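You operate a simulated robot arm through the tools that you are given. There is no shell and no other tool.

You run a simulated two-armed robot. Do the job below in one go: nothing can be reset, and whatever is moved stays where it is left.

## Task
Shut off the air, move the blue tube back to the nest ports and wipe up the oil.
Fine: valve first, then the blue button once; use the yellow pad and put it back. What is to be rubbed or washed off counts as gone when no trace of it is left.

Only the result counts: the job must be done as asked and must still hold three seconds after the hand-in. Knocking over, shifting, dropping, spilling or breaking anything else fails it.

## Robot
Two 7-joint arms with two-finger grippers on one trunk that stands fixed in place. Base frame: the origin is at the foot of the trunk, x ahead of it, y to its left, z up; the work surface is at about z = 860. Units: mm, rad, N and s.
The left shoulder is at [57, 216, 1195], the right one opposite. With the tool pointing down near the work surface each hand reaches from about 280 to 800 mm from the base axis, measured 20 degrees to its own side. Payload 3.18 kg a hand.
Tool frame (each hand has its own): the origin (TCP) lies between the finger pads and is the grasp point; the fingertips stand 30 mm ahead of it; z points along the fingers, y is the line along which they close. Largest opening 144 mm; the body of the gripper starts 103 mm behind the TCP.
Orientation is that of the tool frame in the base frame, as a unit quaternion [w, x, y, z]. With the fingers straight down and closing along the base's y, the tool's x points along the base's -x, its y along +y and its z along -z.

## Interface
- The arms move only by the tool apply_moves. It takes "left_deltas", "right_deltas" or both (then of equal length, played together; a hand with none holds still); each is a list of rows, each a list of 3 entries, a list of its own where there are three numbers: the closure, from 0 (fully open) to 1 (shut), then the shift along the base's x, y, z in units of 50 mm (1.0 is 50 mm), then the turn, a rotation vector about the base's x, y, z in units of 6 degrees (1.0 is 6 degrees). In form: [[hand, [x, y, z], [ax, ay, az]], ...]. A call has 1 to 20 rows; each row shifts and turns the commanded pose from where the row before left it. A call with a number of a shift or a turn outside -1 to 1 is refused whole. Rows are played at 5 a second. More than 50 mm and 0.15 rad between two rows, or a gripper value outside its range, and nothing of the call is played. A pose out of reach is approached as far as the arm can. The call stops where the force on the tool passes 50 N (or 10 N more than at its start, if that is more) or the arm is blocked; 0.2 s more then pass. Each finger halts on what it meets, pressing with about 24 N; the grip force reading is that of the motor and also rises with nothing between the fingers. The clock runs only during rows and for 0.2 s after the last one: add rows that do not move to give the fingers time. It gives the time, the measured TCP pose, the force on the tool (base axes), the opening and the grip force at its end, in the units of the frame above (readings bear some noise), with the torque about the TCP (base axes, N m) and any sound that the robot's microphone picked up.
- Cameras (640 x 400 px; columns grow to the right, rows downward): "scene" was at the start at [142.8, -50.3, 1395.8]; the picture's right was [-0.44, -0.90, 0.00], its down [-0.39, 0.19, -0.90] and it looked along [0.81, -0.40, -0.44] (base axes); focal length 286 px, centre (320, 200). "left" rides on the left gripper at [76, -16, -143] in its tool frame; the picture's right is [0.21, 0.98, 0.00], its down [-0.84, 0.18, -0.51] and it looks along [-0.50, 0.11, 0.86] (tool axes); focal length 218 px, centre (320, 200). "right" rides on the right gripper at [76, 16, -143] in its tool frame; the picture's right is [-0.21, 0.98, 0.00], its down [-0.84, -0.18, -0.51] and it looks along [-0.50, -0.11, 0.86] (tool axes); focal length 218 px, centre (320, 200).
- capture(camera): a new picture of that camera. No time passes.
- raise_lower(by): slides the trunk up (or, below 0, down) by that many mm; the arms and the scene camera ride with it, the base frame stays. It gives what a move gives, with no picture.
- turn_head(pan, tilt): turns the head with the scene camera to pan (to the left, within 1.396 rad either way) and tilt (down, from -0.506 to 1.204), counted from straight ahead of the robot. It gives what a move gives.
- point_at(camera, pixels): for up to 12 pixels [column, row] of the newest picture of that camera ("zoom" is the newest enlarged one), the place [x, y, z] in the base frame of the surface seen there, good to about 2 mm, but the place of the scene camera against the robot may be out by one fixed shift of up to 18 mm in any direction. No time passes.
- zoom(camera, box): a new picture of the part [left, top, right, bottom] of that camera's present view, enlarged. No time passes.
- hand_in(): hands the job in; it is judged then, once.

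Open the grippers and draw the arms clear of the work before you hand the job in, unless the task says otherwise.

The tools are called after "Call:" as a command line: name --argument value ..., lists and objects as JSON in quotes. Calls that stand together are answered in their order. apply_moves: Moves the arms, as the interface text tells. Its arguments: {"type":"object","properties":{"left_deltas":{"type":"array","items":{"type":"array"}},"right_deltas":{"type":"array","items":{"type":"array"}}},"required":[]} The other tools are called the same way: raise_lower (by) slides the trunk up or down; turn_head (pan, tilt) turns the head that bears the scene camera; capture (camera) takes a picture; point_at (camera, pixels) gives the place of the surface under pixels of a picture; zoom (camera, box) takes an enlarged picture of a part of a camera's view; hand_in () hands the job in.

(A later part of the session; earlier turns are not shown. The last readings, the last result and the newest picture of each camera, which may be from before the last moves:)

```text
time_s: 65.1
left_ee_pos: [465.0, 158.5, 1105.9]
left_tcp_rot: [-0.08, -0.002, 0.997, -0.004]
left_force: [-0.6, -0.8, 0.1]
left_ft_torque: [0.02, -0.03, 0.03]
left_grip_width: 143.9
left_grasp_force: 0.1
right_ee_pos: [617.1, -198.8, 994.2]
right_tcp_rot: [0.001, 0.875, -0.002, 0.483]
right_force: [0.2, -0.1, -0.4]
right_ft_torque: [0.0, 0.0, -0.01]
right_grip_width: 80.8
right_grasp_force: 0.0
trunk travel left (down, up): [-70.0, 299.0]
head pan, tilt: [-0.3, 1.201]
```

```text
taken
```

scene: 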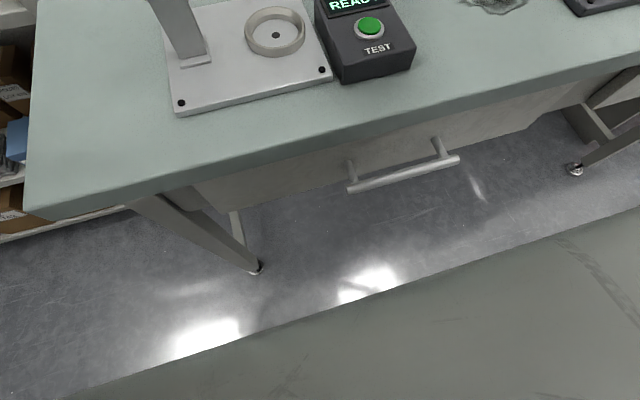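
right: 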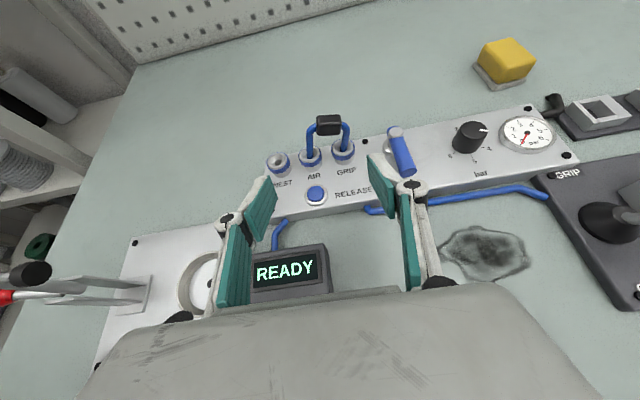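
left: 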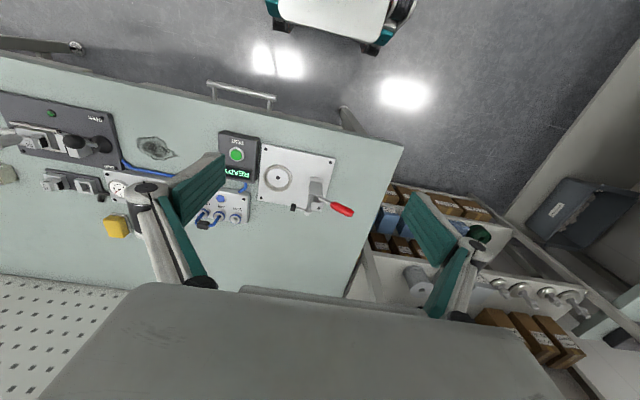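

There is a clear gap between trunk and bench. I'll check the scene camera's readings against a known spot (the green button, earlier at (532, −143, 898)).

Call:
point_at --camera "scene" --pixels '[[369, 27], [181, 103], [322, 70]]'

Call:
capture --camera "right"

```text
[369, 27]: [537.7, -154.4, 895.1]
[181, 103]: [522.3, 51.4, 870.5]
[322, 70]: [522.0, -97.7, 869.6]
```

```text
taken
```

right: 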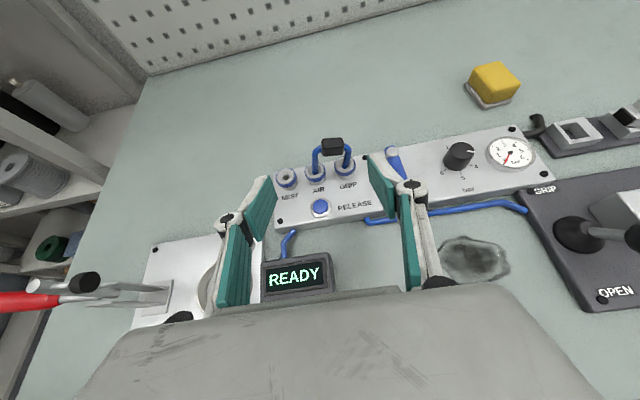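

The scene camera still reads true (same fixed offset), so the poses can be trusted. I'll rehearse the reach above the NEST–AIR place: TCP (694, −166, 985) at the present 58° tilt, with the finger bottoms above the jumper top (948).

Call:
apply_moves --right_deltas '[[0.44, [0.4, 0.2, 0], [0, 0, 0]], [0.44, [0.4, 0.2, -0.05], [0, 0, 0]], [0.44, [0.4, 0.16, -0.05], [0, 0, 0]], [0.44, [0.34, 0.1, -0.05], [0, 0, 0]], [0.44, [0, 0, 0], [0, 0, 0]]]'

Call:
capture --camera "right"

```text
time_s: 66.3
left_ee_pos: [464.2, 158.8, 1105.4]
left_tcp_rot: [-0.079, -0.001, 0.997, -0.004]
left_force: [-1.0, 0.5, 0.1]
left_ft_torque: [-0.02, -0.03, 0.0]
left_grip_width: 144.3
left_grasp_force: 0.0
right_ee_pos: [692.9, -165.4, 987.3]
right_tcp_rot: [0.001, 0.875, -0.001, 0.484]
right_force: [-0.3, 1.3, -0.9]
right_ft_torque: [-0.01, 0.05, -0.04]
right_grip_width: 80.3
right_grasp_force: 0.1
trunk travel left (down, up): [-70.0, 299.0]
head pan, tilt: [-0.3, 1.201]
```

```text
taken
```

right: 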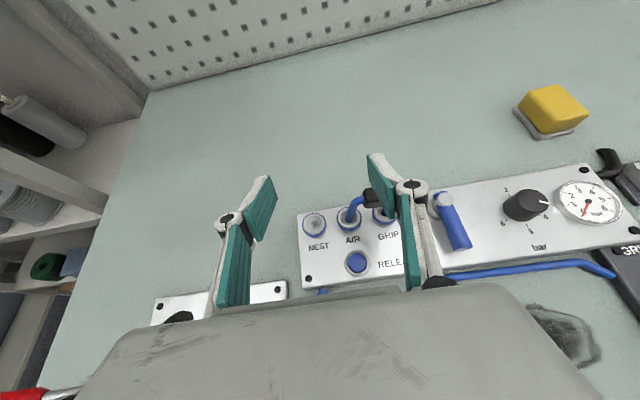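

The rehearsal reached (693, −165, 987) without a flag. Now back out, narrow the opening to 70 mm, come down to z 935 in front of the jumper at y −206.5.

Call:
apply_moves --right_deltas '[[0.514, [-0.5, -0.27, 0], [0, 0, 0]], [0.514, [-0.5, -0.27, 0], [0, 0, 0]], [0.514, [-0.46, -0.28, 0], [0, 0, 0]], [0.514, [0, 0, -0.5], [0, 0, 0]], [0.514, [0, 0, -0.54], [0, 0, 0]], [0.514, [0, 0, 0], [0, 0, 0]]]'

Call:
capture --camera "right"

Call:
turn_head --pan -0.35 --tilt 0.75

Call:
capture --camera "scene"

```text
time_s: 67.7
left_ee_pos: [464.3, 158.6, 1107.3]
left_tcp_rot: [-0.08, -0.002, 0.997, -0.004]
left_force: [0.1, -0.4, 0.4]
left_ft_torque: [0.01, -0.02, -0.01]
left_grip_width: 144.1
left_grasp_force: 0.1
right_ee_pos: [628.4, -202.9, 938.2]
right_tcp_rot: [0.0, 0.875, 0.0, 0.483]
right_force: [-0.4, 0.1, 0.0]
right_ft_torque: [-0.03, 0.01, 0.01]
right_grip_width: 70.0
right_grasp_force: 0.0
right hand out of reach, approached as far as the arm can: row 5
trunk travel left (down, up): [-70.0, 299.0]
head pan, tilt: [-0.3, 1.201]
```

```text
taken
```

right: 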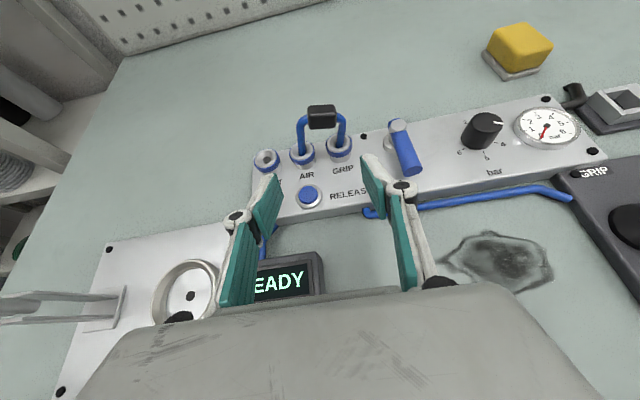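

```text
time_s: 68.6
left_ee_pos: [466.2, 159.3, 1105.2]
left_tcp_rot: [-0.08, -0.002, 0.997, -0.004]
left_force: [0.3, -0.2, 0.4]
left_ft_torque: [0.01, 0.05, -0.02]
left_grip_width: 144.1
left_grasp_force: 0.1
right_ee_pos: [627.8, -202.0, 937.6]
right_tcp_rot: [0.001, 0.876, -0.001, 0.482]
right_force: [-0.2, 0.3, -0.2]
right_ft_torque: [0.0, -0.01, -0.03]
right_grip_width: 69.8
right_grasp_force: 0.0
trunk travel left (down, up): [-70.0, 299.0]
head pan, tilt: [-0.351, 0.75]
```

```text
taken
```

scene: 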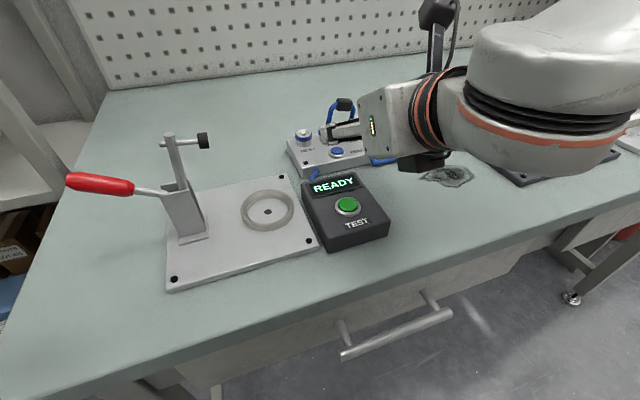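

The fingers stand in front of the jumper, with legs at (300, 140) and (345, 140) between them. I'll advance in +x to TCP (693.5, −206.5, 935).

Call:
apply_moves --right_deltas '[[0.514, [0.3, -0.04, 0], [0, 0, 0]], [0.514, [0.4, -0.03, -0.02], [0, 0, 0]], [0.514, [0.4, -0.01, -0.02], [0, 0, 0]], [0.514, [0.2, 0, 0], [0, 0, 0]], [0.514, [0, 0, 0], [0, 0, 0]]]'

Call:
capture --camera "right"

Call:
zoom --camera "scene" --box '[270, 70, 430, 190]'

```text
time_s: 69.8
left_ee_pos: [465.8, 159.4, 1106.0]
left_tcp_rot: [-0.079, -0.002, 0.997, -0.004]
left_force: [-0.6, 0.0, 0.0]
left_ft_torque: [-0.01, 0.01, -0.01]
left_grip_width: 144.0
left_grasp_force: 0.0
right_ee_pos: [695.1, -207.3, 936.7]
right_tcp_rot: [0.0, 0.875, 0.0, 0.483]
right_force: [0.6, -0.5, -0.1]
right_ft_torque: [-0.02, 0.01, 0.03]
right_grip_width: 69.9
right_grasp_force: 0.1
trunk travel left (down, up): [-70.0, 299.0]
head pan, tilt: [-0.351, 0.75]
```

```text
taken
```

right: 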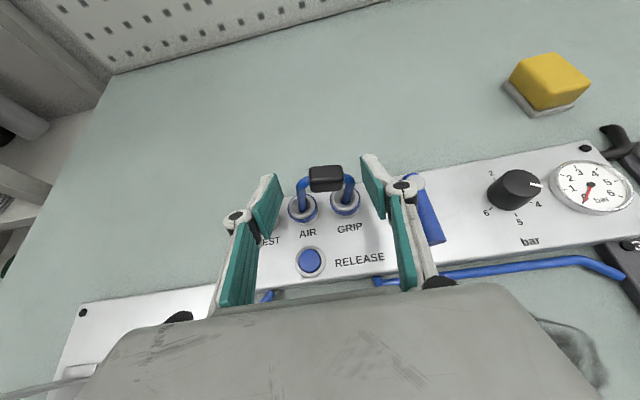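

```text
3.33 times, centred on (350, 130) of scene
```

zoom: 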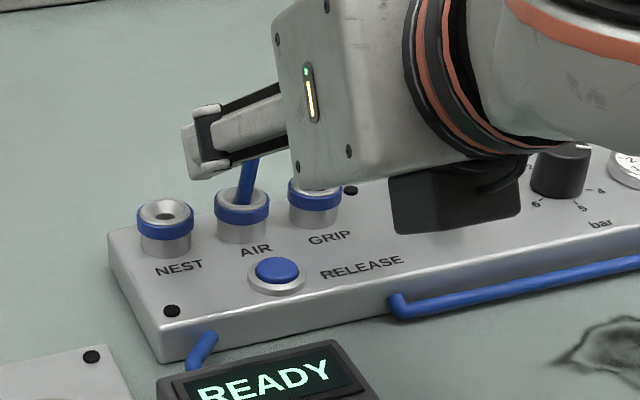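

The fingers straddle both legs. A dark box hangs under the gripper near zoom (450, 200); I'll check its place before closing.

Call:
point_at --camera "zoom" --pixels '[[400, 220], [450, 225], [520, 215], [450, 185], [195, 155], [250, 175], [215, 170]]'

Call:
zoom --camera "right" --box '[240, 130, 420, 290]'

Call:
point_at --camera "zoom" --pixels '[[215, 245], [370, 240], [230, 190], [390, 190], [265, 140], [350, 140], [125, 200], [440, 130], [100, 250], [490, 210]]'

```text
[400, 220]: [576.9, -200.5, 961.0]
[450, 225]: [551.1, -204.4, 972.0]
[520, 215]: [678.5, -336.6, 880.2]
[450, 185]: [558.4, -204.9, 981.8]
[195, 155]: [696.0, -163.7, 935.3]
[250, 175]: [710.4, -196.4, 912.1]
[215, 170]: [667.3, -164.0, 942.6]
```

```text
2.50 times, centred on (330, 210) of right
```

zoom: 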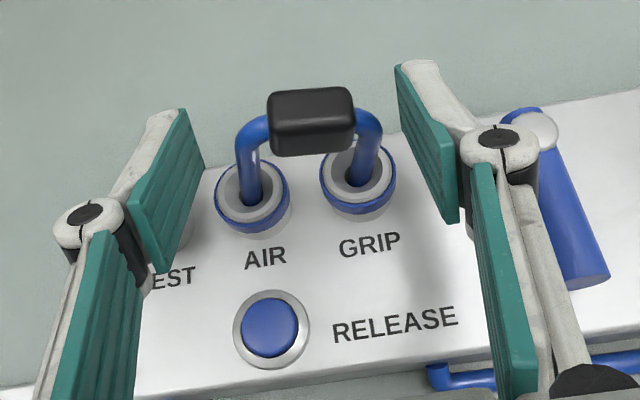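

```text
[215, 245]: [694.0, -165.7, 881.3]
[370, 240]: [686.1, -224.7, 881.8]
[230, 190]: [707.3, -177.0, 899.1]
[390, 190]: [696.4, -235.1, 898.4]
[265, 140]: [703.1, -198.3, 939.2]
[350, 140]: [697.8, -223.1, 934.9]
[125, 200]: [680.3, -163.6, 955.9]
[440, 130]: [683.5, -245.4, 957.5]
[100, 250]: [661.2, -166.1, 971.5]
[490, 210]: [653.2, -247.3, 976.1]
```

The box is at z ≥ 960 with nothing beneath it, so it's clear. I'll close the fingers on the two legs.

Call:
apply_moves --right_deltas '[[0.6, [0, 0, 0], [0, 0, 0]], [0.63, [0, 0, 0], [0, 0, 0]], [0.66, [0, 0, 0], [0, 0, 0]], [0.75, [0, 0, 0], [0, 0, 0]], [1, [0, 0, 0], [0, 0, 0]], [1, [0, 0, 0], [0, 0, 0]], [1, [0, 0, 0], [0, 0, 0]]]'

Call:
zoom --camera "right" --box '[240, 130, 420, 290]'

```text
time_s: 71.4
left_ee_pos: [464.4, 158.4, 1106.0]
left_tcp_rot: [-0.08, -0.002, 0.997, -0.004]
left_force: [0.0, 0.8, -0.8]
left_ft_torque: [-0.02, 0.0, -0.02]
left_grip_width: 144.0
left_grasp_force: 0.1
right_ee_pos: [693.4, -206.4, 936.3]
right_tcp_rot: [0.001, 0.875, -0.001, 0.484]
right_force: [0.5, -1.5, 1.0]
right_ft_torque: [-0.02, -0.04, -0.05]
right_grip_width: 47.6
right_grasp_force: 24.1
trunk travel left (down, up): [-70.0, 299.0]
head pan, tilt: [-0.351, 0.75]
```

```text
2.50 times, centred on (330, 210) of right
```

zoom: 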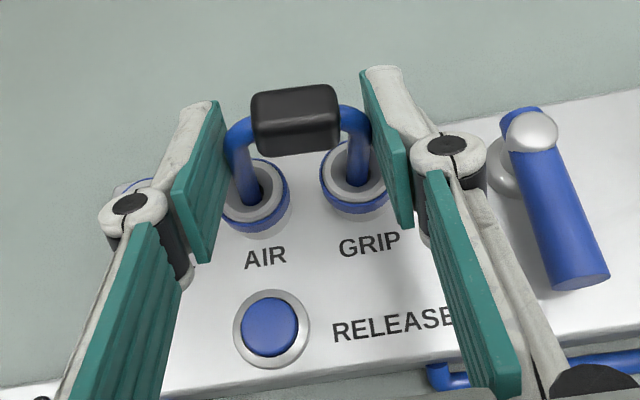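

The grip holds at 47.6 mm, but the cap seems to have leaned a little to +y. I'll measure cap and legs now.

Call:
point_at --camera "zoom" --pixels '[[295, 95], [257, 100], [335, 95], [262, 140], [335, 138], [245, 180], [357, 165], [235, 150], [360, 130], [255, 195], [355, 180]]'

Call:
zoom --camera "scene" --box '[270, 70, 370, 160]'

```text
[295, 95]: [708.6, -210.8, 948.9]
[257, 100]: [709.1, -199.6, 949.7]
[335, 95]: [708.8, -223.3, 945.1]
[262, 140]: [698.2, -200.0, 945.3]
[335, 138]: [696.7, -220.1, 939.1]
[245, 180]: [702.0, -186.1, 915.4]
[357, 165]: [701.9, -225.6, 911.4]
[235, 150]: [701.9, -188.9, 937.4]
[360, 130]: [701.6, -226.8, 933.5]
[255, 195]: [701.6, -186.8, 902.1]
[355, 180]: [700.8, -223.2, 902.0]
```

```text
4.44 times, centred on (320, 115) of scene
```

zoom: 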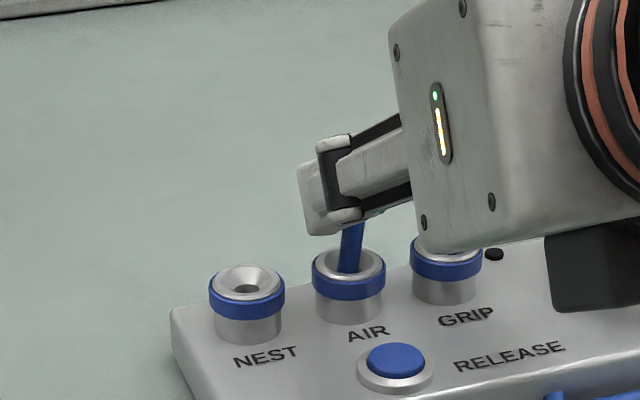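

The legs still read vertical within the error. I'll pull straight up slowly, 5 mm a row, watching the force.

Call:
apply_moves --right_deltas '[[1, [0, 0, 0.08], [0, 0, 0]], [1, [0, 0, 0.08], [0, 0, 0]], [1, [0, 0, 0.1], [0, 0, 0]], [1, [0, 0, 0.1], [0, 0, 0]]]'

Call:
zoom --camera "right" --box '[240, 130, 420, 290]'

Call:
zoom --camera "scene" --box '[270, 70, 370, 160]'

```text
time_s: 72.4
left_ee_pos: [464.7, 159.0, 1107.0]
left_tcp_rot: [-0.079, -0.002, 0.997, -0.004]
left_force: [0.0, 0.2, 0.1]
left_ft_torque: [-0.03, -0.01, 0.0]
left_grip_width: 143.9
left_grasp_force: 0.0
right_ee_pos: [693.5, -206.8, 953.6]
right_tcp_rot: [0.0, 0.875, 0.0, 0.484]
right_force: [0.2, -0.6, 0.2]
right_ft_torque: [0.0, 0.01, -0.03]
right_grip_width: 47.2
right_grasp_force: 23.9
trunk travel left (down, up): [-70.0, 299.0]
head pan, tilt: [-0.351, 0.75]
```

```text
2.50 times, centred on (330, 210) of right
```

zoom: 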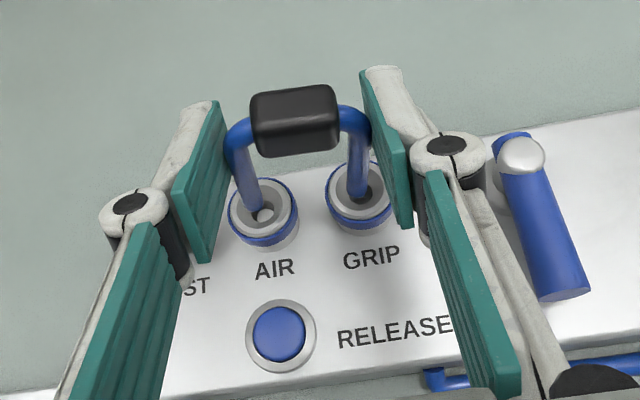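

```text
4.44 times, centred on (320, 115) of scene
```

zoom: 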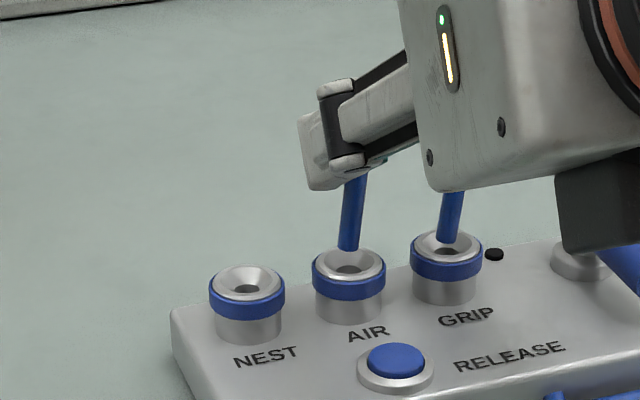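

The jumper comes out easily and is held (47.2 mm). I'll raise it 20 mm more and then measure the leg tips.

Call:
apply_moves --right_deltas '[[1, [0, 0, 0.2], [0, 0, 0]], [1, [0, 0, 0.2], [0, 0, 0]], [1, [0, 0, 0], [0, 0, 0]]]'

Call:
zoom --camera "right" --box '[260, 140, 380, 240]'

Call:
zoom --camera "scene" --box '[290, 70, 370, 150]'

```text
time_s: 73.2
left_ee_pos: [464.5, 158.1, 1106.7]
left_tcp_rot: [-0.08, -0.002, 0.997, -0.004]
left_force: [0.8, -0.9, -0.4]
left_ft_torque: [-0.01, 0.04, 0.02]
left_grip_width: 144.3
left_grasp_force: 0.0
right_ee_pos: [694.2, -208.2, 972.2]
right_tcp_rot: [0.0, 0.875, -0.001, 0.484]
right_force: [0.3, -0.3, -0.7]
right_ft_torque: [-0.03, 0.03, 0.0]
right_grip_width: 47.2
right_grasp_force: 23.8
trunk travel left (down, up): [-70.0, 299.0]
head pan, tilt: [-0.351, 0.75]
```

```text
4.00 times, centred on (320, 190) of right
```

zoom: 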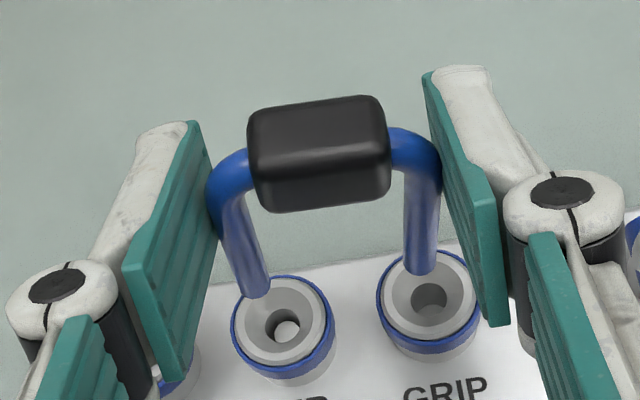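

```text
5.00 times, centred on (330, 110) of scene
```

zoom: 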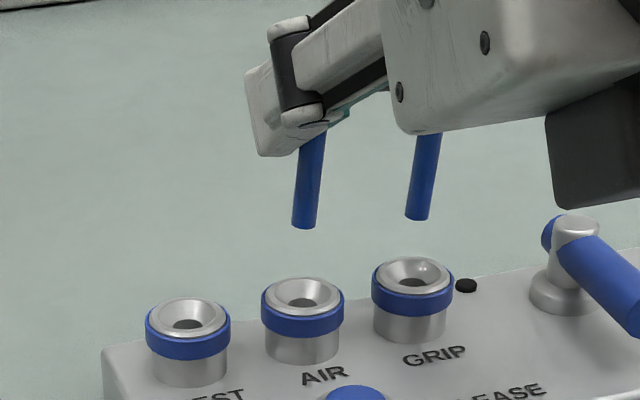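

The jumper hangs clear with its tips over the AIR and GRIP ports. I'll measure legs and tips from both views.

Call:
point_at --camera "zoom" --pixels '[[304, 220], [307, 195], [312, 160], [315, 140], [417, 210], [421, 190], [426, 160], [429, 142], [304, 283], [304, 312], [413, 262], [413, 290]]'

Call:
zoom --camera "right" --box '[260, 140, 380, 240]'

Call:
point_at --camera "zoom" --pixels '[[257, 292], [247, 255], [235, 215], [420, 268], [422, 230], [424, 190], [285, 325], [430, 295], [255, 110], [380, 100], [262, 205], [385, 190]]'

```text
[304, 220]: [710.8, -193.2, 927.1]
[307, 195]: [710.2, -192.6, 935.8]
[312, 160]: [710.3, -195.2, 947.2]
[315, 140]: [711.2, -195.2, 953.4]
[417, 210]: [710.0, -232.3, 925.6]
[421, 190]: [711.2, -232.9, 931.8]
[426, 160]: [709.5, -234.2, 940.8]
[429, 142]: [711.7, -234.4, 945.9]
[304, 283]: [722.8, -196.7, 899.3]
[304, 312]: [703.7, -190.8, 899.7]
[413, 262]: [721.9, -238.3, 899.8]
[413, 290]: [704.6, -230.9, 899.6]
```

```text
4.00 times, centred on (320, 190) of right
```

zoom: 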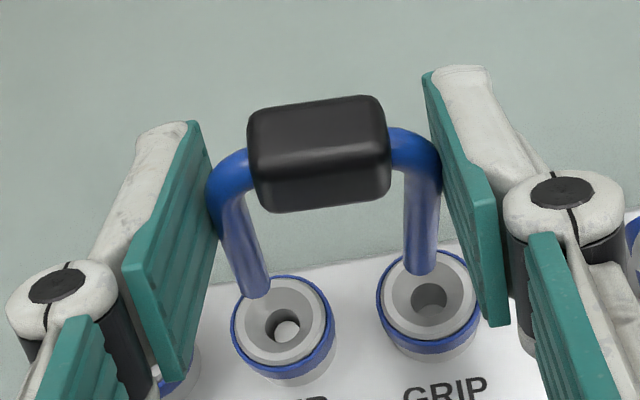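

```text
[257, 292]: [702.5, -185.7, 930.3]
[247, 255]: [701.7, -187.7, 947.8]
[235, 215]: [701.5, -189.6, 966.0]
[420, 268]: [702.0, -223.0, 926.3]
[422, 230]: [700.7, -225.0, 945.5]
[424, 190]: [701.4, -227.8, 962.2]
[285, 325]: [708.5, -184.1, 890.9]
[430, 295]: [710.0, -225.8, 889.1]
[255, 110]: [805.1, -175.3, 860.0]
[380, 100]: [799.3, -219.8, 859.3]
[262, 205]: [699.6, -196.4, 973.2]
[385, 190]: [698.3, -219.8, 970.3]
```

From the vanishing lines the jumper is rolled only about 2.3° in the grip, and the tips are about 2.5 mm short in x and 3 mm far in +y of the ports. I'll correct the roll and move +39 in y so that it hangs over NEST and AIR, staying at z 972.

Call:
apply_moves --right_deltas '[[1, [0.05, 0.2, 0], [-0.2, 0, 0]], [1, [0, 0.2, 0], [-0.18, 0, 0]], [1, [0, 0.2, 0], [0, 0, 0]], [1, [0, 0.18, 0], [0, 0, 0]], [1, [0, 0, 0], [0, 0, 0]], [1, [0, 0, 0], [0, 0, 0]]]'

Call:
zoom --camera "right" --box '[260, 140, 380, 240]'

Call:
zoom --camera "scene" --box '[280, 70, 360, 150]'

```text
time_s: 74.6
left_ee_pos: [465.6, 159.1, 1105.9]
left_tcp_rot: [-0.079, -0.001, 0.997, -0.004]
left_force: [0.0, 0.5, 0.5]
left_ft_torque: [0.01, 0.0, 0.0]
left_grip_width: 144.0
left_grasp_force: 0.0
right_ee_pos: [697.0, -168.0, 973.5]
right_tcp_rot: [0.019, 0.875, 0.008, 0.483]
right_force: [0.5, -0.7, -0.5]
right_ft_torque: [-0.01, -0.04, 0.01]
right_grip_width: 46.9
right_grasp_force: 23.7
trunk travel left (down, up): [-70.0, 299.0]
head pan, tilt: [-0.351, 0.75]
```

```text
4.00 times, centred on (320, 190) of right
```

zoom: 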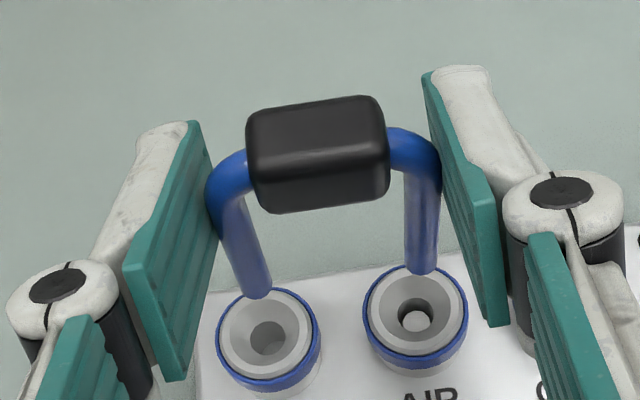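

```text
5.00 times, centred on (320, 110) of scene
```

zoom: 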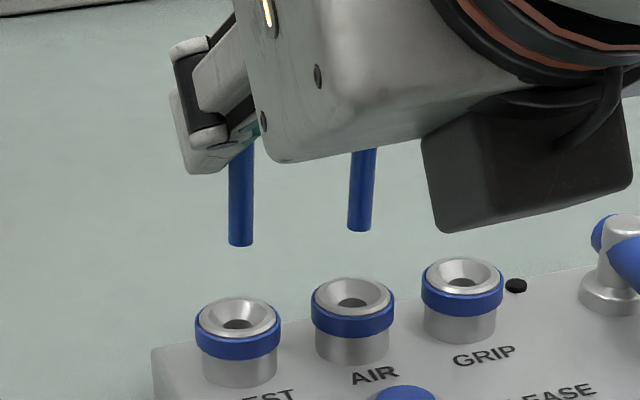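

The tips now project onto the NEST and AIR holes within about 1 mm in the right picture. I'll lower 22 mm to just above the rims and check again.

Call:
apply_moves --right_deltas '[[1, [0, 0, -0.15], [0, 0, 0]], [1, [0, 0, -0.15], [0, 0, 0]], [1, [0, 0, -0.14], [0, 0, 0]], [1, [0, 0, 0], [0, 0, 0]]]'

Call:
zoom --camera "right" --box '[260, 140, 380, 240]'

Call:
zoom --camera "scene" --box '[280, 70, 360, 150]'

```text
time_s: 75.6
left_ee_pos: [464.7, 158.6, 1106.6]
left_tcp_rot: [-0.079, -0.003, 0.997, -0.003]
left_force: [0.3, -0.1, 0.0]
left_ft_torque: [0.01, -0.04, 0.01]
left_grip_width: 144.1
left_grasp_force: 0.0
right_ee_pos: [697.2, -169.0, 952.0]
right_tcp_rot: [0.018, 0.875, 0.009, 0.484]
right_force: [0.0, -0.8, -0.3]
right_ft_torque: [0.02, 0.01, 0.0]
right_grip_width: 46.7
right_grasp_force: 23.8
trunk travel left (down, up): [-70.0, 299.0]
head pan, tilt: [-0.351, 0.75]
```

```text
4.00 times, centred on (320, 190) of right
```

zoom: 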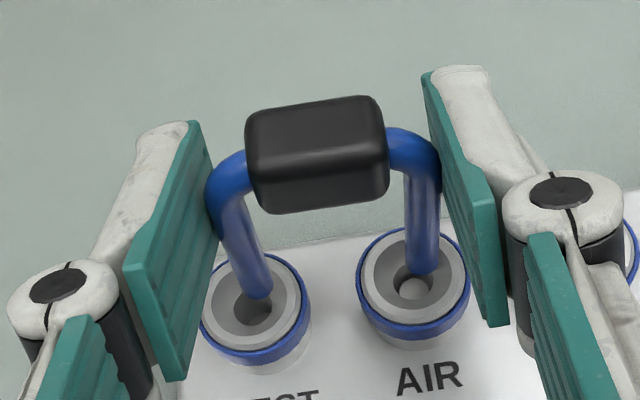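

```text
5.00 times, centred on (320, 110) of scene
```

zoom: 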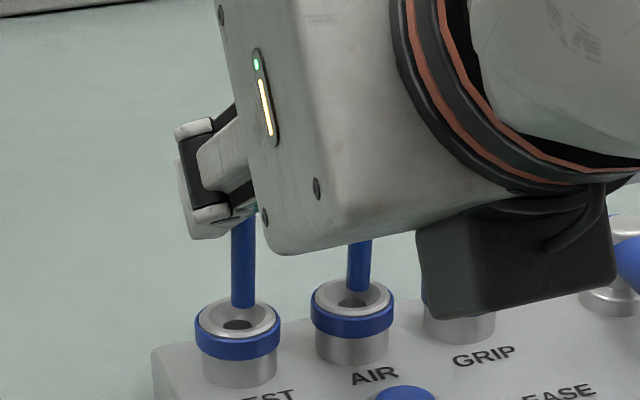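

The ports sit about 2 mm further +y and 1 mm nearer than the tips. I'll correct by (−0.8, +2.0) and lower gently 8 mm into the funnels, watching the force.

Call:
apply_moves --right_deltas '[[1, [-0.016, 0.04, 0], [0, 0, 0]], [1, [0, 0, -0.04], [0, 0, 0]], [1, [0, 0, -0.04], [0, 0, 0]], [1, [0, 0, -0.04], [0, 0, 0]], [1, [0, 0, -0.04], [0, 0, 0]], [1, [0, 0, 0], [0, 0, 0]]]'

Call:
zoom --camera "right" --box '[260, 140, 380, 240]'

Call:
zoom --camera "scene" --box '[280, 70, 360, 150]'

```text
time_s: 77.0
left_ee_pos: [465.3, 160.4, 1106.5]
left_tcp_rot: [-0.08, -0.002, 0.997, -0.004]
left_force: [-0.4, -0.5, 0.5]
left_ft_torque: [-0.02, -0.03, 0.05]
left_grip_width: 143.9
left_grasp_force: 0.0
right_ee_pos: [696.6, -165.3, 943.5]
right_tcp_rot: [0.017, 0.874, 0.009, 0.485]
right_force: [-1.5, 2.7, 4.2]
right_ft_torque: [0.07, 0.04, -0.02]
right_grip_width: 46.7
right_grasp_force: 24.0
trunk travel left (down, up): [-70.0, 299.0]
head pan, tilt: [-0.351, 0.75]
```

```text
4.00 times, centred on (320, 190) of right
```

zoom: 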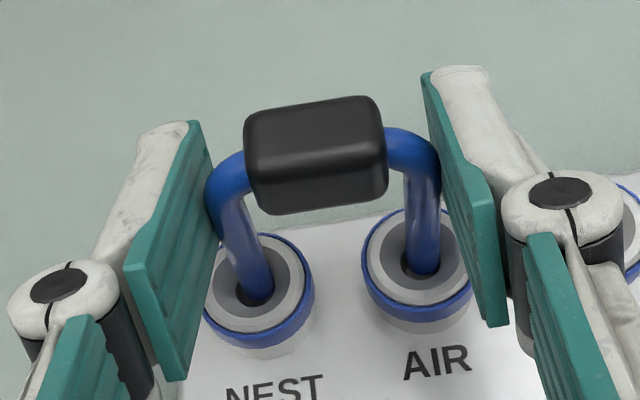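

```text
5.00 times, centred on (320, 110) of scene
```

zoom: 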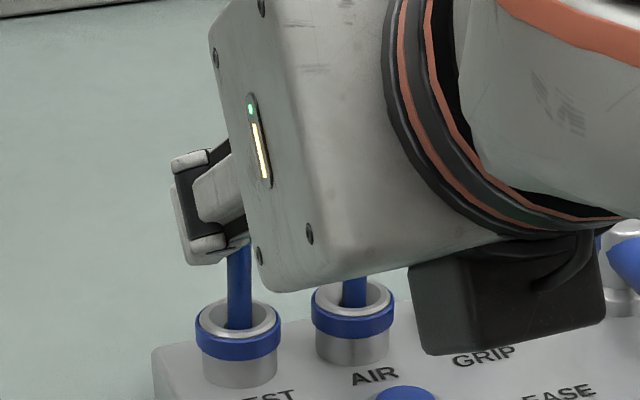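

The tips are in the funnels, with light side force (+y, −x) and the dark holes showing a bit to the left of the legs. I'll shift +1.5 mm in y and −0.5 in x and go on down.

Call:
apply_moves --right_deltas '[[1, [-0.01, 0.03, 0], [0, 0, 0]], [1, [0, 0, -0.03], [0, 0, 0]], [1, [0, 0, -0.03], [0, 0, 0]], [1, [0, 0, -0.03], [0, 0, 0]], [1, [0, 0, -0.03], [0, 0, 0]], [1, [0, 0, 0], [0, 0, 0]]]'

Call:
zoom --camera "right" --box '[260, 140, 380, 240]'

Call:
zoom --camera "scene" --box '[280, 70, 360, 150]'

```text
time_s: 78.4
left_ee_pos: [464.8, 158.6, 1106.7]
left_tcp_rot: [-0.08, -0.002, 0.997, -0.003]
left_force: [-0.6, -0.4, 0.2]
left_ft_torque: [0.02, -0.01, 0.0]
left_grip_width: 144.0
left_grasp_force: 0.1
right_ee_pos: [696.5, -164.7, 938.4]
right_tcp_rot: [0.018, 0.875, 0.009, 0.484]
right_force: [-3.8, 2.1, 2.5]
right_ft_torque: [0.02, 0.09, -0.06]
right_grip_width: 46.5
right_grasp_force: 24.0
trunk travel left (down, up): [-70.0, 299.0]
head pan, tilt: [-0.351, 0.75]
```

```text
4.00 times, centred on (320, 190) of right
```

zoom: 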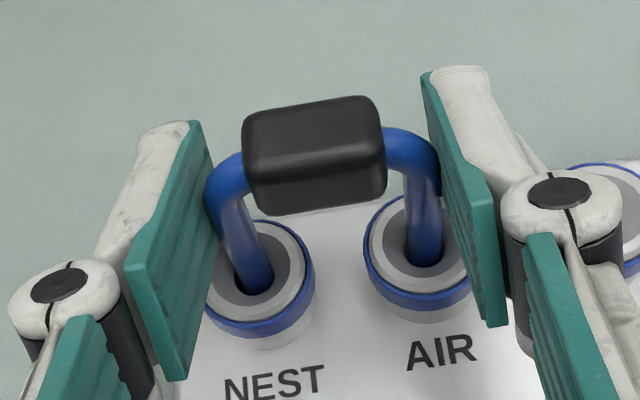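

```text
5.00 times, centred on (320, 110) of scene
```

zoom: 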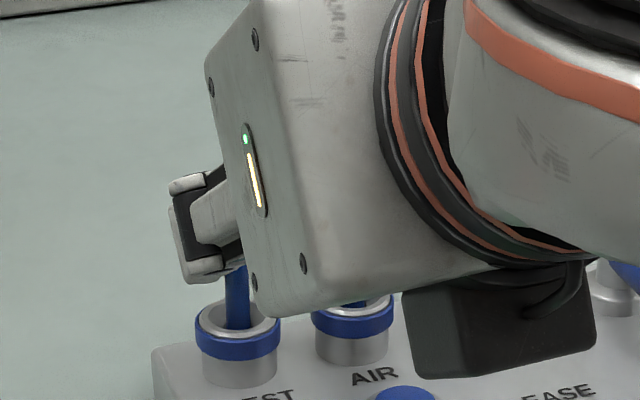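

It slides in with small forces (z 938.4; fully seated was about 936). I'll ease x by −1 mm and press on down a few millimetres until it seats.

Call:
apply_moves --right_deltas '[[1, [-0.02, 0.01, 0], [0, 0, 0]], [1, [0, 0, -0.03], [0, 0, 0]], [1, [0, 0, -0.03], [0, 0, 0]], [1, [0, 0, -0.03], [0, 0, 0]], [1, [0, 0, 0], [0, 0, 0]]]'

Call:
zoom --camera "right" --box '[260, 140, 380, 240]'

Call:
zoom --camera "scene" --box '[280, 70, 360, 150]'

```text
time_s: 79.6
left_ee_pos: [464.9, 157.8, 1105.0]
left_tcp_rot: [-0.079, -0.002, 0.997, -0.003]
left_force: [0.4, 0.2, -0.1]
left_ft_torque: [-0.02, -0.02, 0.0]
left_grip_width: 143.8
left_grasp_force: 0.1
right_ee_pos: [694.3, -163.8, 935.8]
right_tcp_rot: [0.017, 0.874, 0.009, 0.486]
right_force: [4.9, -2.8, 12.6]
right_ft_torque: [0.0, -0.38, -0.04]
right_grip_width: 46.2
right_grasp_force: 24.3
trunk travel left (down, up): [-70.0, 299.0]
head pan, tilt: [-0.351, 0.75]
```

```text
4.00 times, centred on (320, 190) of right
```

zoom: 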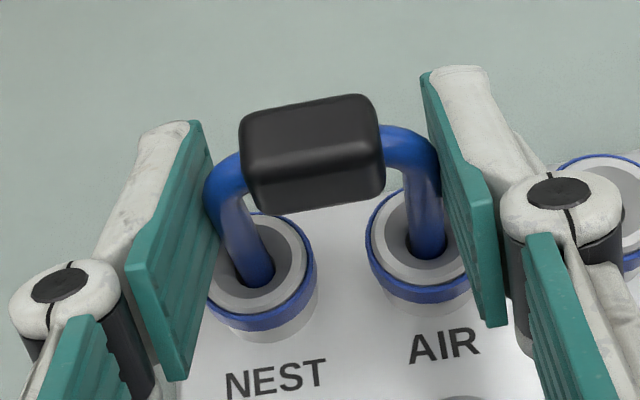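

```text
5.00 times, centred on (320, 110) of scene
```

zoom: 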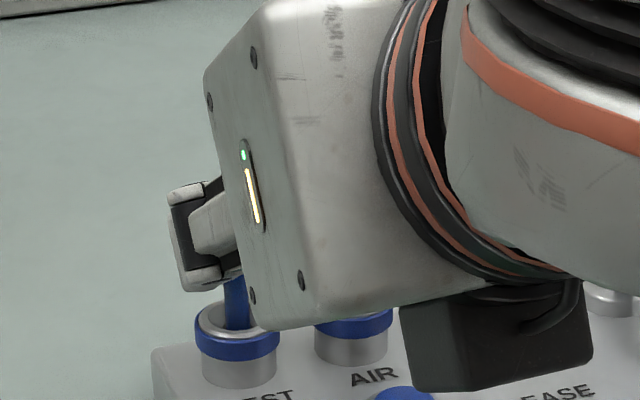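

Force is 12.6 N up at z 935.8, so it's at or near the bottom. I'll measure the cap top (it read about 947.5 when seated before).

Call:
zoom --camera "right" --box '[260, 140, 380, 240]'

Call:
point_at --camera "zoom" --pixels '[[310, 120], [260, 125], [360, 115], [255, 270], [425, 245], [300, 150], [290, 250], [445, 220], [215, 270], [390, 230]]'

```text
4.00 times, centred on (320, 190) of right
```

zoom: 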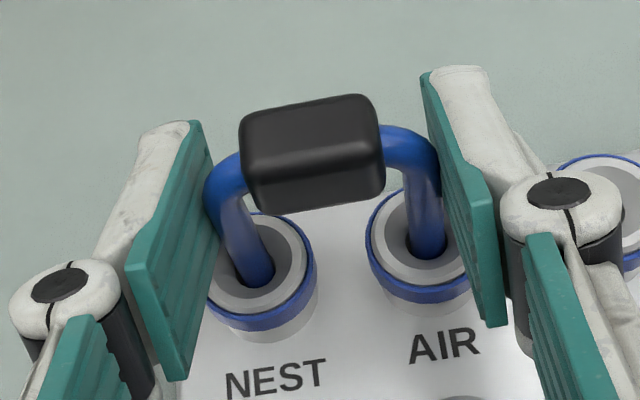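

```text
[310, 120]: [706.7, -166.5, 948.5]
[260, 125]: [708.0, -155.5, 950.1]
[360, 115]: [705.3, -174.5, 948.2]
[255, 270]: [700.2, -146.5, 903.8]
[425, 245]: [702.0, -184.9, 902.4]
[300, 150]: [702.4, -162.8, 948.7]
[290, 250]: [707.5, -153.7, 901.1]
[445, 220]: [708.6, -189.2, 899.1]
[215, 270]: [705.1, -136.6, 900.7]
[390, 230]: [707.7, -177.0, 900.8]
```

The cap top reads 948–950, just about the seated height. I'll press another 2 mm to be sure and then read the force.

Call:
apply_moves --right_deltas '[[1, [0, 0, -0.02], [0, 0, 0]], [1, [0, 0, -0.02], [0, 0, 0]], [1, [0, 0, 0], [0, 0, 0]]]'

Call:
zoom --camera "right" --box '[260, 140, 380, 240]'

Call:
point_at --camera "zoom" --pixels '[[310, 120], [260, 125], [360, 115], [300, 150]]'

```text
time_s: 80.4
left_ee_pos: [463.7, 159.9, 1106.4]
left_tcp_rot: [-0.079, -0.002, 0.997, -0.002]
left_force: [-1.1, 0.0, -0.7]
left_ft_torque: [0.04, 0.02, 0.01]
left_grip_width: 144.0
left_grasp_force: 0.2
right_ee_pos: [693.6, -162.6, 932.6]
right_tcp_rot: [0.017, 0.875, 0.01, 0.485]
right_force: [5.4, 2.8, 19.0]
right_ft_torque: [0.03, -0.48, 0.05]
right_grip_width: 46.2
right_grasp_force: 23.8
trunk travel left (down, up): [-70.0, 299.0]
head pan, tilt: [-0.351, 0.75]
```

```text
4.00 times, centred on (320, 190) of right
```

zoom: 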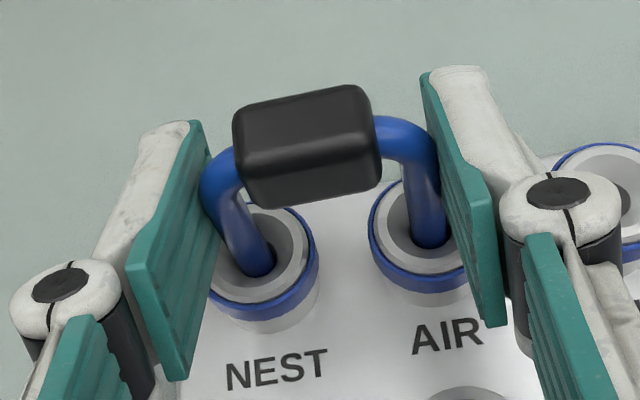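

```text
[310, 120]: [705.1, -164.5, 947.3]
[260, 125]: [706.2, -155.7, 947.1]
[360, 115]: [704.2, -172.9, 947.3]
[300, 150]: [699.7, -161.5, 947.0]
```

The cap is level at 947.2, fully seated, with 19 N upward on the fingers. I'll open the fingers and look before withdrawing.

Call:
apply_moves --right_deltas '[[0.6, [0, 0, 0.02], [0, 0, 0]], [0.52, [0, 0, 0.02], [0, 0, 0]], [0.5, [0, 0, 0], [0, 0, 0]], [0.5, [0, 0, 0], [0, 0, 0]]]'

Call:
zoom --camera "right" --box '[240, 130, 400, 260]'

```text
time_s: 81.4
left_ee_pos: [465.2, 159.0, 1106.0]
left_tcp_rot: [-0.08, -0.003, 0.997, -0.004]
left_force: [0.6, -0.2, 0.1]
left_ft_torque: [0.0, 0.01, 0.01]
left_grip_width: 144.1
left_grasp_force: 0.1
right_ee_pos: [694.9, -164.8, 932.5]
right_tcp_rot: [0.017, 0.875, 0.01, 0.483]
right_force: [0.1, 0.8, -0.8]
right_ft_torque: [-0.01, -0.02, 0.02]
right_grip_width: 72.1
right_grasp_force: 0.0
trunk travel left (down, up): [-70.0, 299.0]
head pan, tilt: [-0.351, 0.75]
```

```text
3.08 times, centred on (320, 195) of right
```

zoom: 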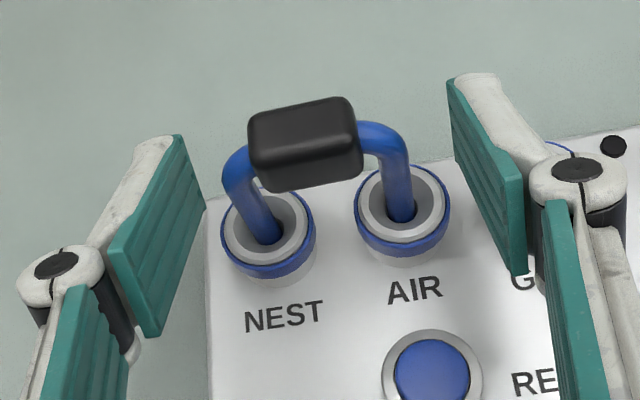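

The jumper stands by itself in NEST and AIR. I'll lift straight up, then draw back, undoing the small roll.

Call:
apply_moves --right_deltas '[[0.5, [0, 0, 0.3], [0, 0, 0]], [0.5, [0, 0, 0.5], [0, 0, 0]], [0.5, [0, 0, 0.5], [0, 0, 0]], [0.5, [-0.5, -0.3, 0], [0.2, 0, 0]], [0.5, [-0.5, -0.6, 0], [0.18, 0, 0]], [0.5, [0, 0, 0], [0, 0, 0]]]'

Call:
capture --camera "right"

Call:
zoom --camera "scene" --box '[270, 70, 430, 190]'

```text
time_s: 82.8
left_ee_pos: [464.8, 157.7, 1106.4]
left_tcp_rot: [-0.08, -0.002, 0.997, -0.003]
left_force: [-0.6, -0.5, 0.5]
left_ft_torque: [0.04, -0.02, 0.01]
left_grip_width: 144.0
left_grasp_force: 0.1
right_ee_pos: [644.7, -210.9, 997.5]
right_tcp_rot: [0.0, 0.875, -0.001, 0.484]
right_force: [0.4, -0.2, 0.1]
right_ft_torque: [0.01, -0.02, 0.04]
right_grip_width: 72.1
right_grasp_force: 0.1
trunk travel left (down, up): [-70.0, 299.0]
head pan, tilt: [-0.351, 0.75]
```

```text
taken
```

right: 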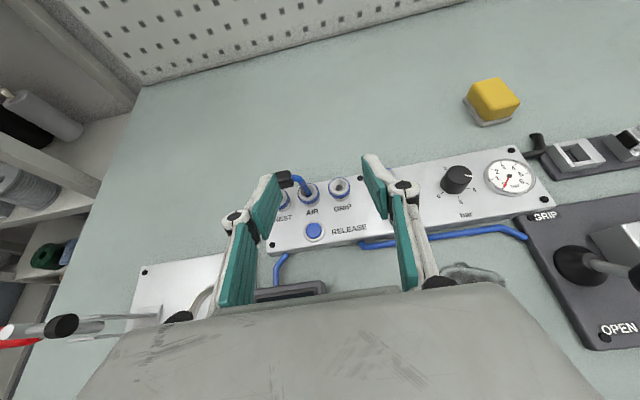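

```text
3.33 times, centred on (350, 130) of scene
```

zoom: 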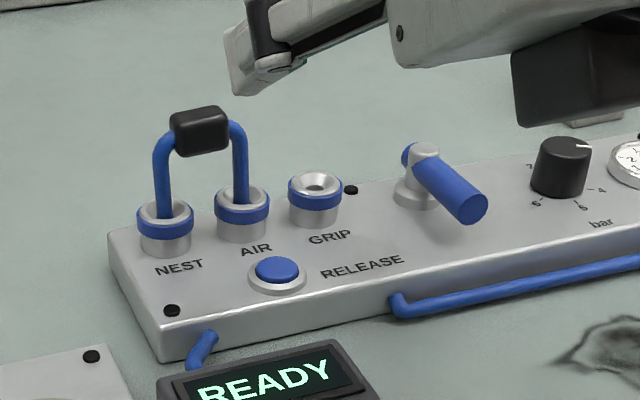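

The jumper is in NEST–AIR, the valve is shut and the gauge reads 0. Next the pad: I'll move the hand over toward (720, −450, 1000) and ease the tilt to about 46° to look at it.

Call:
apply_moves --right_deltas '[[0.5, [0.2, -0.8, 0.1], [0, 0, 0]], [0.5, [0.26, -0.8, 0.1], [0, 0, 0]], [0.5, [0.26, -0.8, 0], [0, 1, 0]], [0.5, [0.26, -0.8, 0], [0, 1, 0]], [0.5, [0.26, -0.8, 0], [0, 0, 0]], [0.5, [0.26, -0.8, 0], [0, 0, 0]], [0.5, [0, 0, 0], [0, 0, 0]]]'

Call:
capture --camera "right"

Call:
turn_head --pan -0.6 --tilt 0.6

Call:
capture --camera "scene"

```text
time_s: 84.4
left_ee_pos: [466.0, 158.2, 1104.8]
left_tcp_rot: [-0.079, -0.002, 0.997, -0.004]
left_force: [-0.1, -0.7, 0.3]
left_ft_torque: [0.01, -0.04, 0.01]
left_grip_width: 143.8
left_grasp_force: 0.1
right_ee_pos: [720.7, -448.2, 1007.5]
right_tcp_rot: [0.0, 0.921, -0.001, 0.391]
right_force: [0.6, -1.1, 0.4]
right_ft_torque: [-0.01, 0.03, 0.01]
right_grip_width: 72.3
right_grasp_force: 0.0
trunk travel left (down, up): [-70.0, 299.0]
head pan, tilt: [-0.351, 0.75]
```

```text
taken
```

right: 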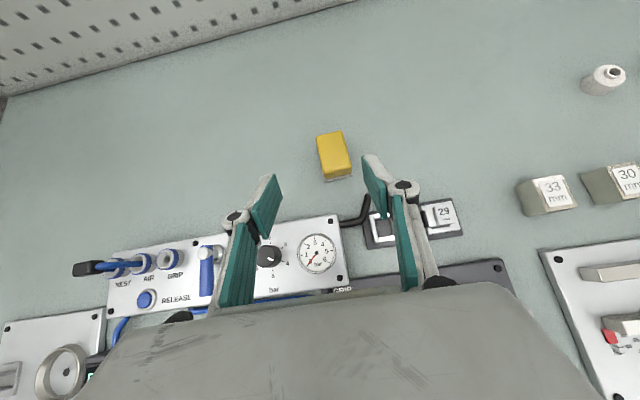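

```text
time_s: 85.2
left_ee_pos: [463.9, 158.3, 1105.9]
left_tcp_rot: [-0.079, -0.002, 0.997, -0.003]
left_force: [-0.4, -0.1, 0.1]
left_ft_torque: [-0.02, 0.01, 0.0]
left_grip_width: 143.9
left_grasp_force: 0.0
right_ee_pos: [720.1, -448.1, 1007.4]
right_tcp_rot: [0.0, 0.921, 0.0, 0.389]
right_force: [0.2, 0.2, 0.5]
right_ft_torque: [-0.01, 0.0, -0.03]
right_grip_width: 71.9
right_grasp_force: 0.2
trunk travel left (down, up): [-70.0, 299.0]
head pan, tilt: [-0.6, 0.6]
```

```text
taken
```

scene: 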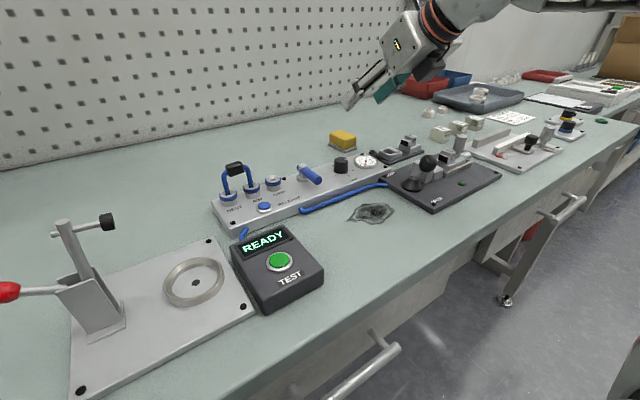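

The pad is at (334, 155) in the right picture. I'll zoom in and measure its corners and the tray.

Call:
zoom --camera "right" --box '[290, 110, 380, 200]'

Call:
point_at --camera "zoom" --pixels '[[200, 190], [370, 155], [230, 405], [425, 375], [300, 280], [240, 470], [440, 435], [190, 200], [240, 490], [445, 460], [390, 200], [330, 440]]'

Call:
zoom --camera "scene" --box '[310, 110, 390, 170]'

```text
4.44 times, centred on (335, 155) of right
```

zoom: 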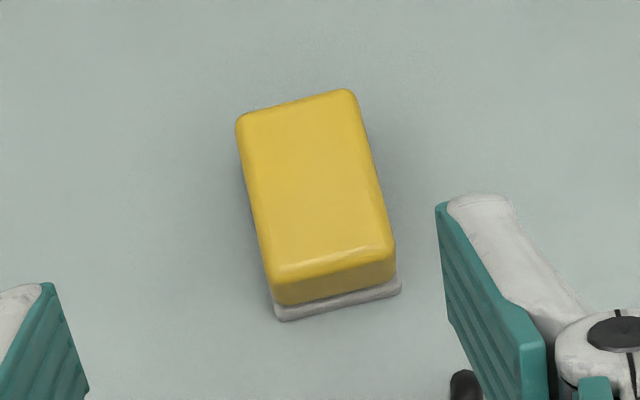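

```text
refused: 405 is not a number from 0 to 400
```

```text
6.67 times, centred on (350, 140) of scene
```

zoom: 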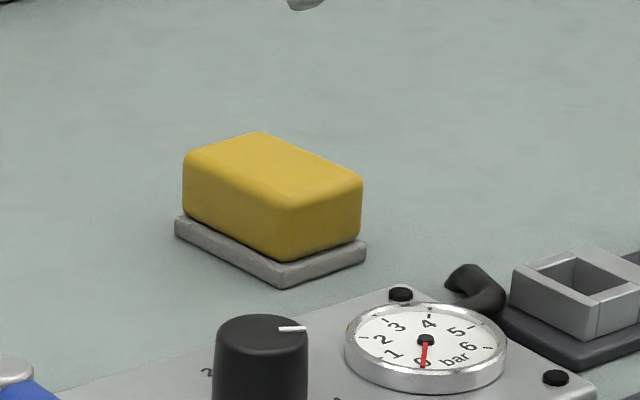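

The pad is a yellow block on a slightly larger grey plate. I'll re-zoom the right view and measure its corners.

Call:
zoom --camera "right" --box '[290, 110, 380, 200]'

Call:
point_at --camera "zoom" --pixels '[[243, 122], [348, 98], [272, 270], [388, 243], [310, 185], [278, 298], [392, 270], [280, 315], [398, 288], [340, 255], [295, 108], [370, 170]]'

Call:
zoom --camera "scene" --box '[310, 110, 390, 170]'

Call:
point_at --camera "zoom" --pixels '[[187, 155], [258, 135], [358, 183], [290, 200], [187, 205], [288, 258], [360, 235], [178, 228], [282, 285], [365, 250], [270, 165], [282, 268]]'

```text
4.44 times, centred on (335, 155) of right
```

zoom: 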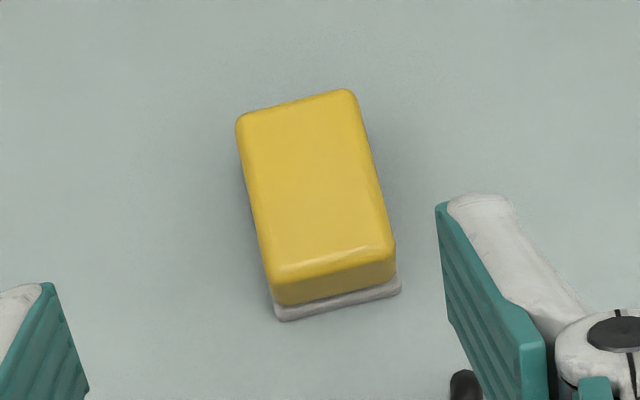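

```text
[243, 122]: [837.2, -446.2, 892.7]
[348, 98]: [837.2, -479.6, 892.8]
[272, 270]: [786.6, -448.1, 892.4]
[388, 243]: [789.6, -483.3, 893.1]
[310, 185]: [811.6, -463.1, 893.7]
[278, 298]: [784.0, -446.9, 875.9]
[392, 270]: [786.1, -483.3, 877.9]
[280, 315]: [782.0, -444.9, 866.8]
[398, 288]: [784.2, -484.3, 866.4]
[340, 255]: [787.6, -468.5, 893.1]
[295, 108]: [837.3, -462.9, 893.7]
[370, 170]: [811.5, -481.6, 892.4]
```

```text
6.67 times, centred on (350, 140) of scene
```

zoom: 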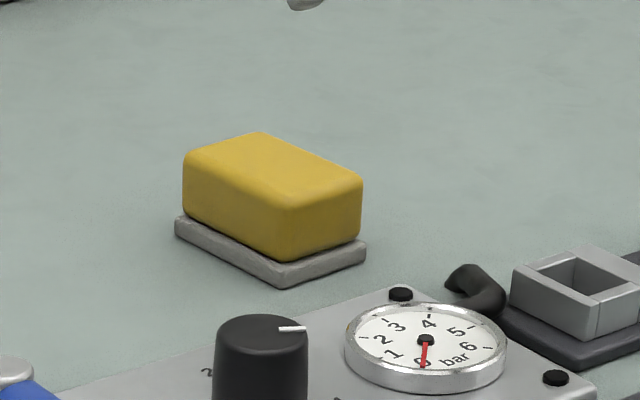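

```text
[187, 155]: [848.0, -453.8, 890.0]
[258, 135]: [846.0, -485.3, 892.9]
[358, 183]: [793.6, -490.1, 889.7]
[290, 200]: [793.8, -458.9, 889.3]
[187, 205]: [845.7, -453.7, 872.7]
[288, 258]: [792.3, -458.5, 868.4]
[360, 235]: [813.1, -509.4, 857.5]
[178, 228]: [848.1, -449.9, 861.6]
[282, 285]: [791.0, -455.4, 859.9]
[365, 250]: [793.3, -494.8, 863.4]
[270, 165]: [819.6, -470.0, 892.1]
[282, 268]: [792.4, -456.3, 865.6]
```

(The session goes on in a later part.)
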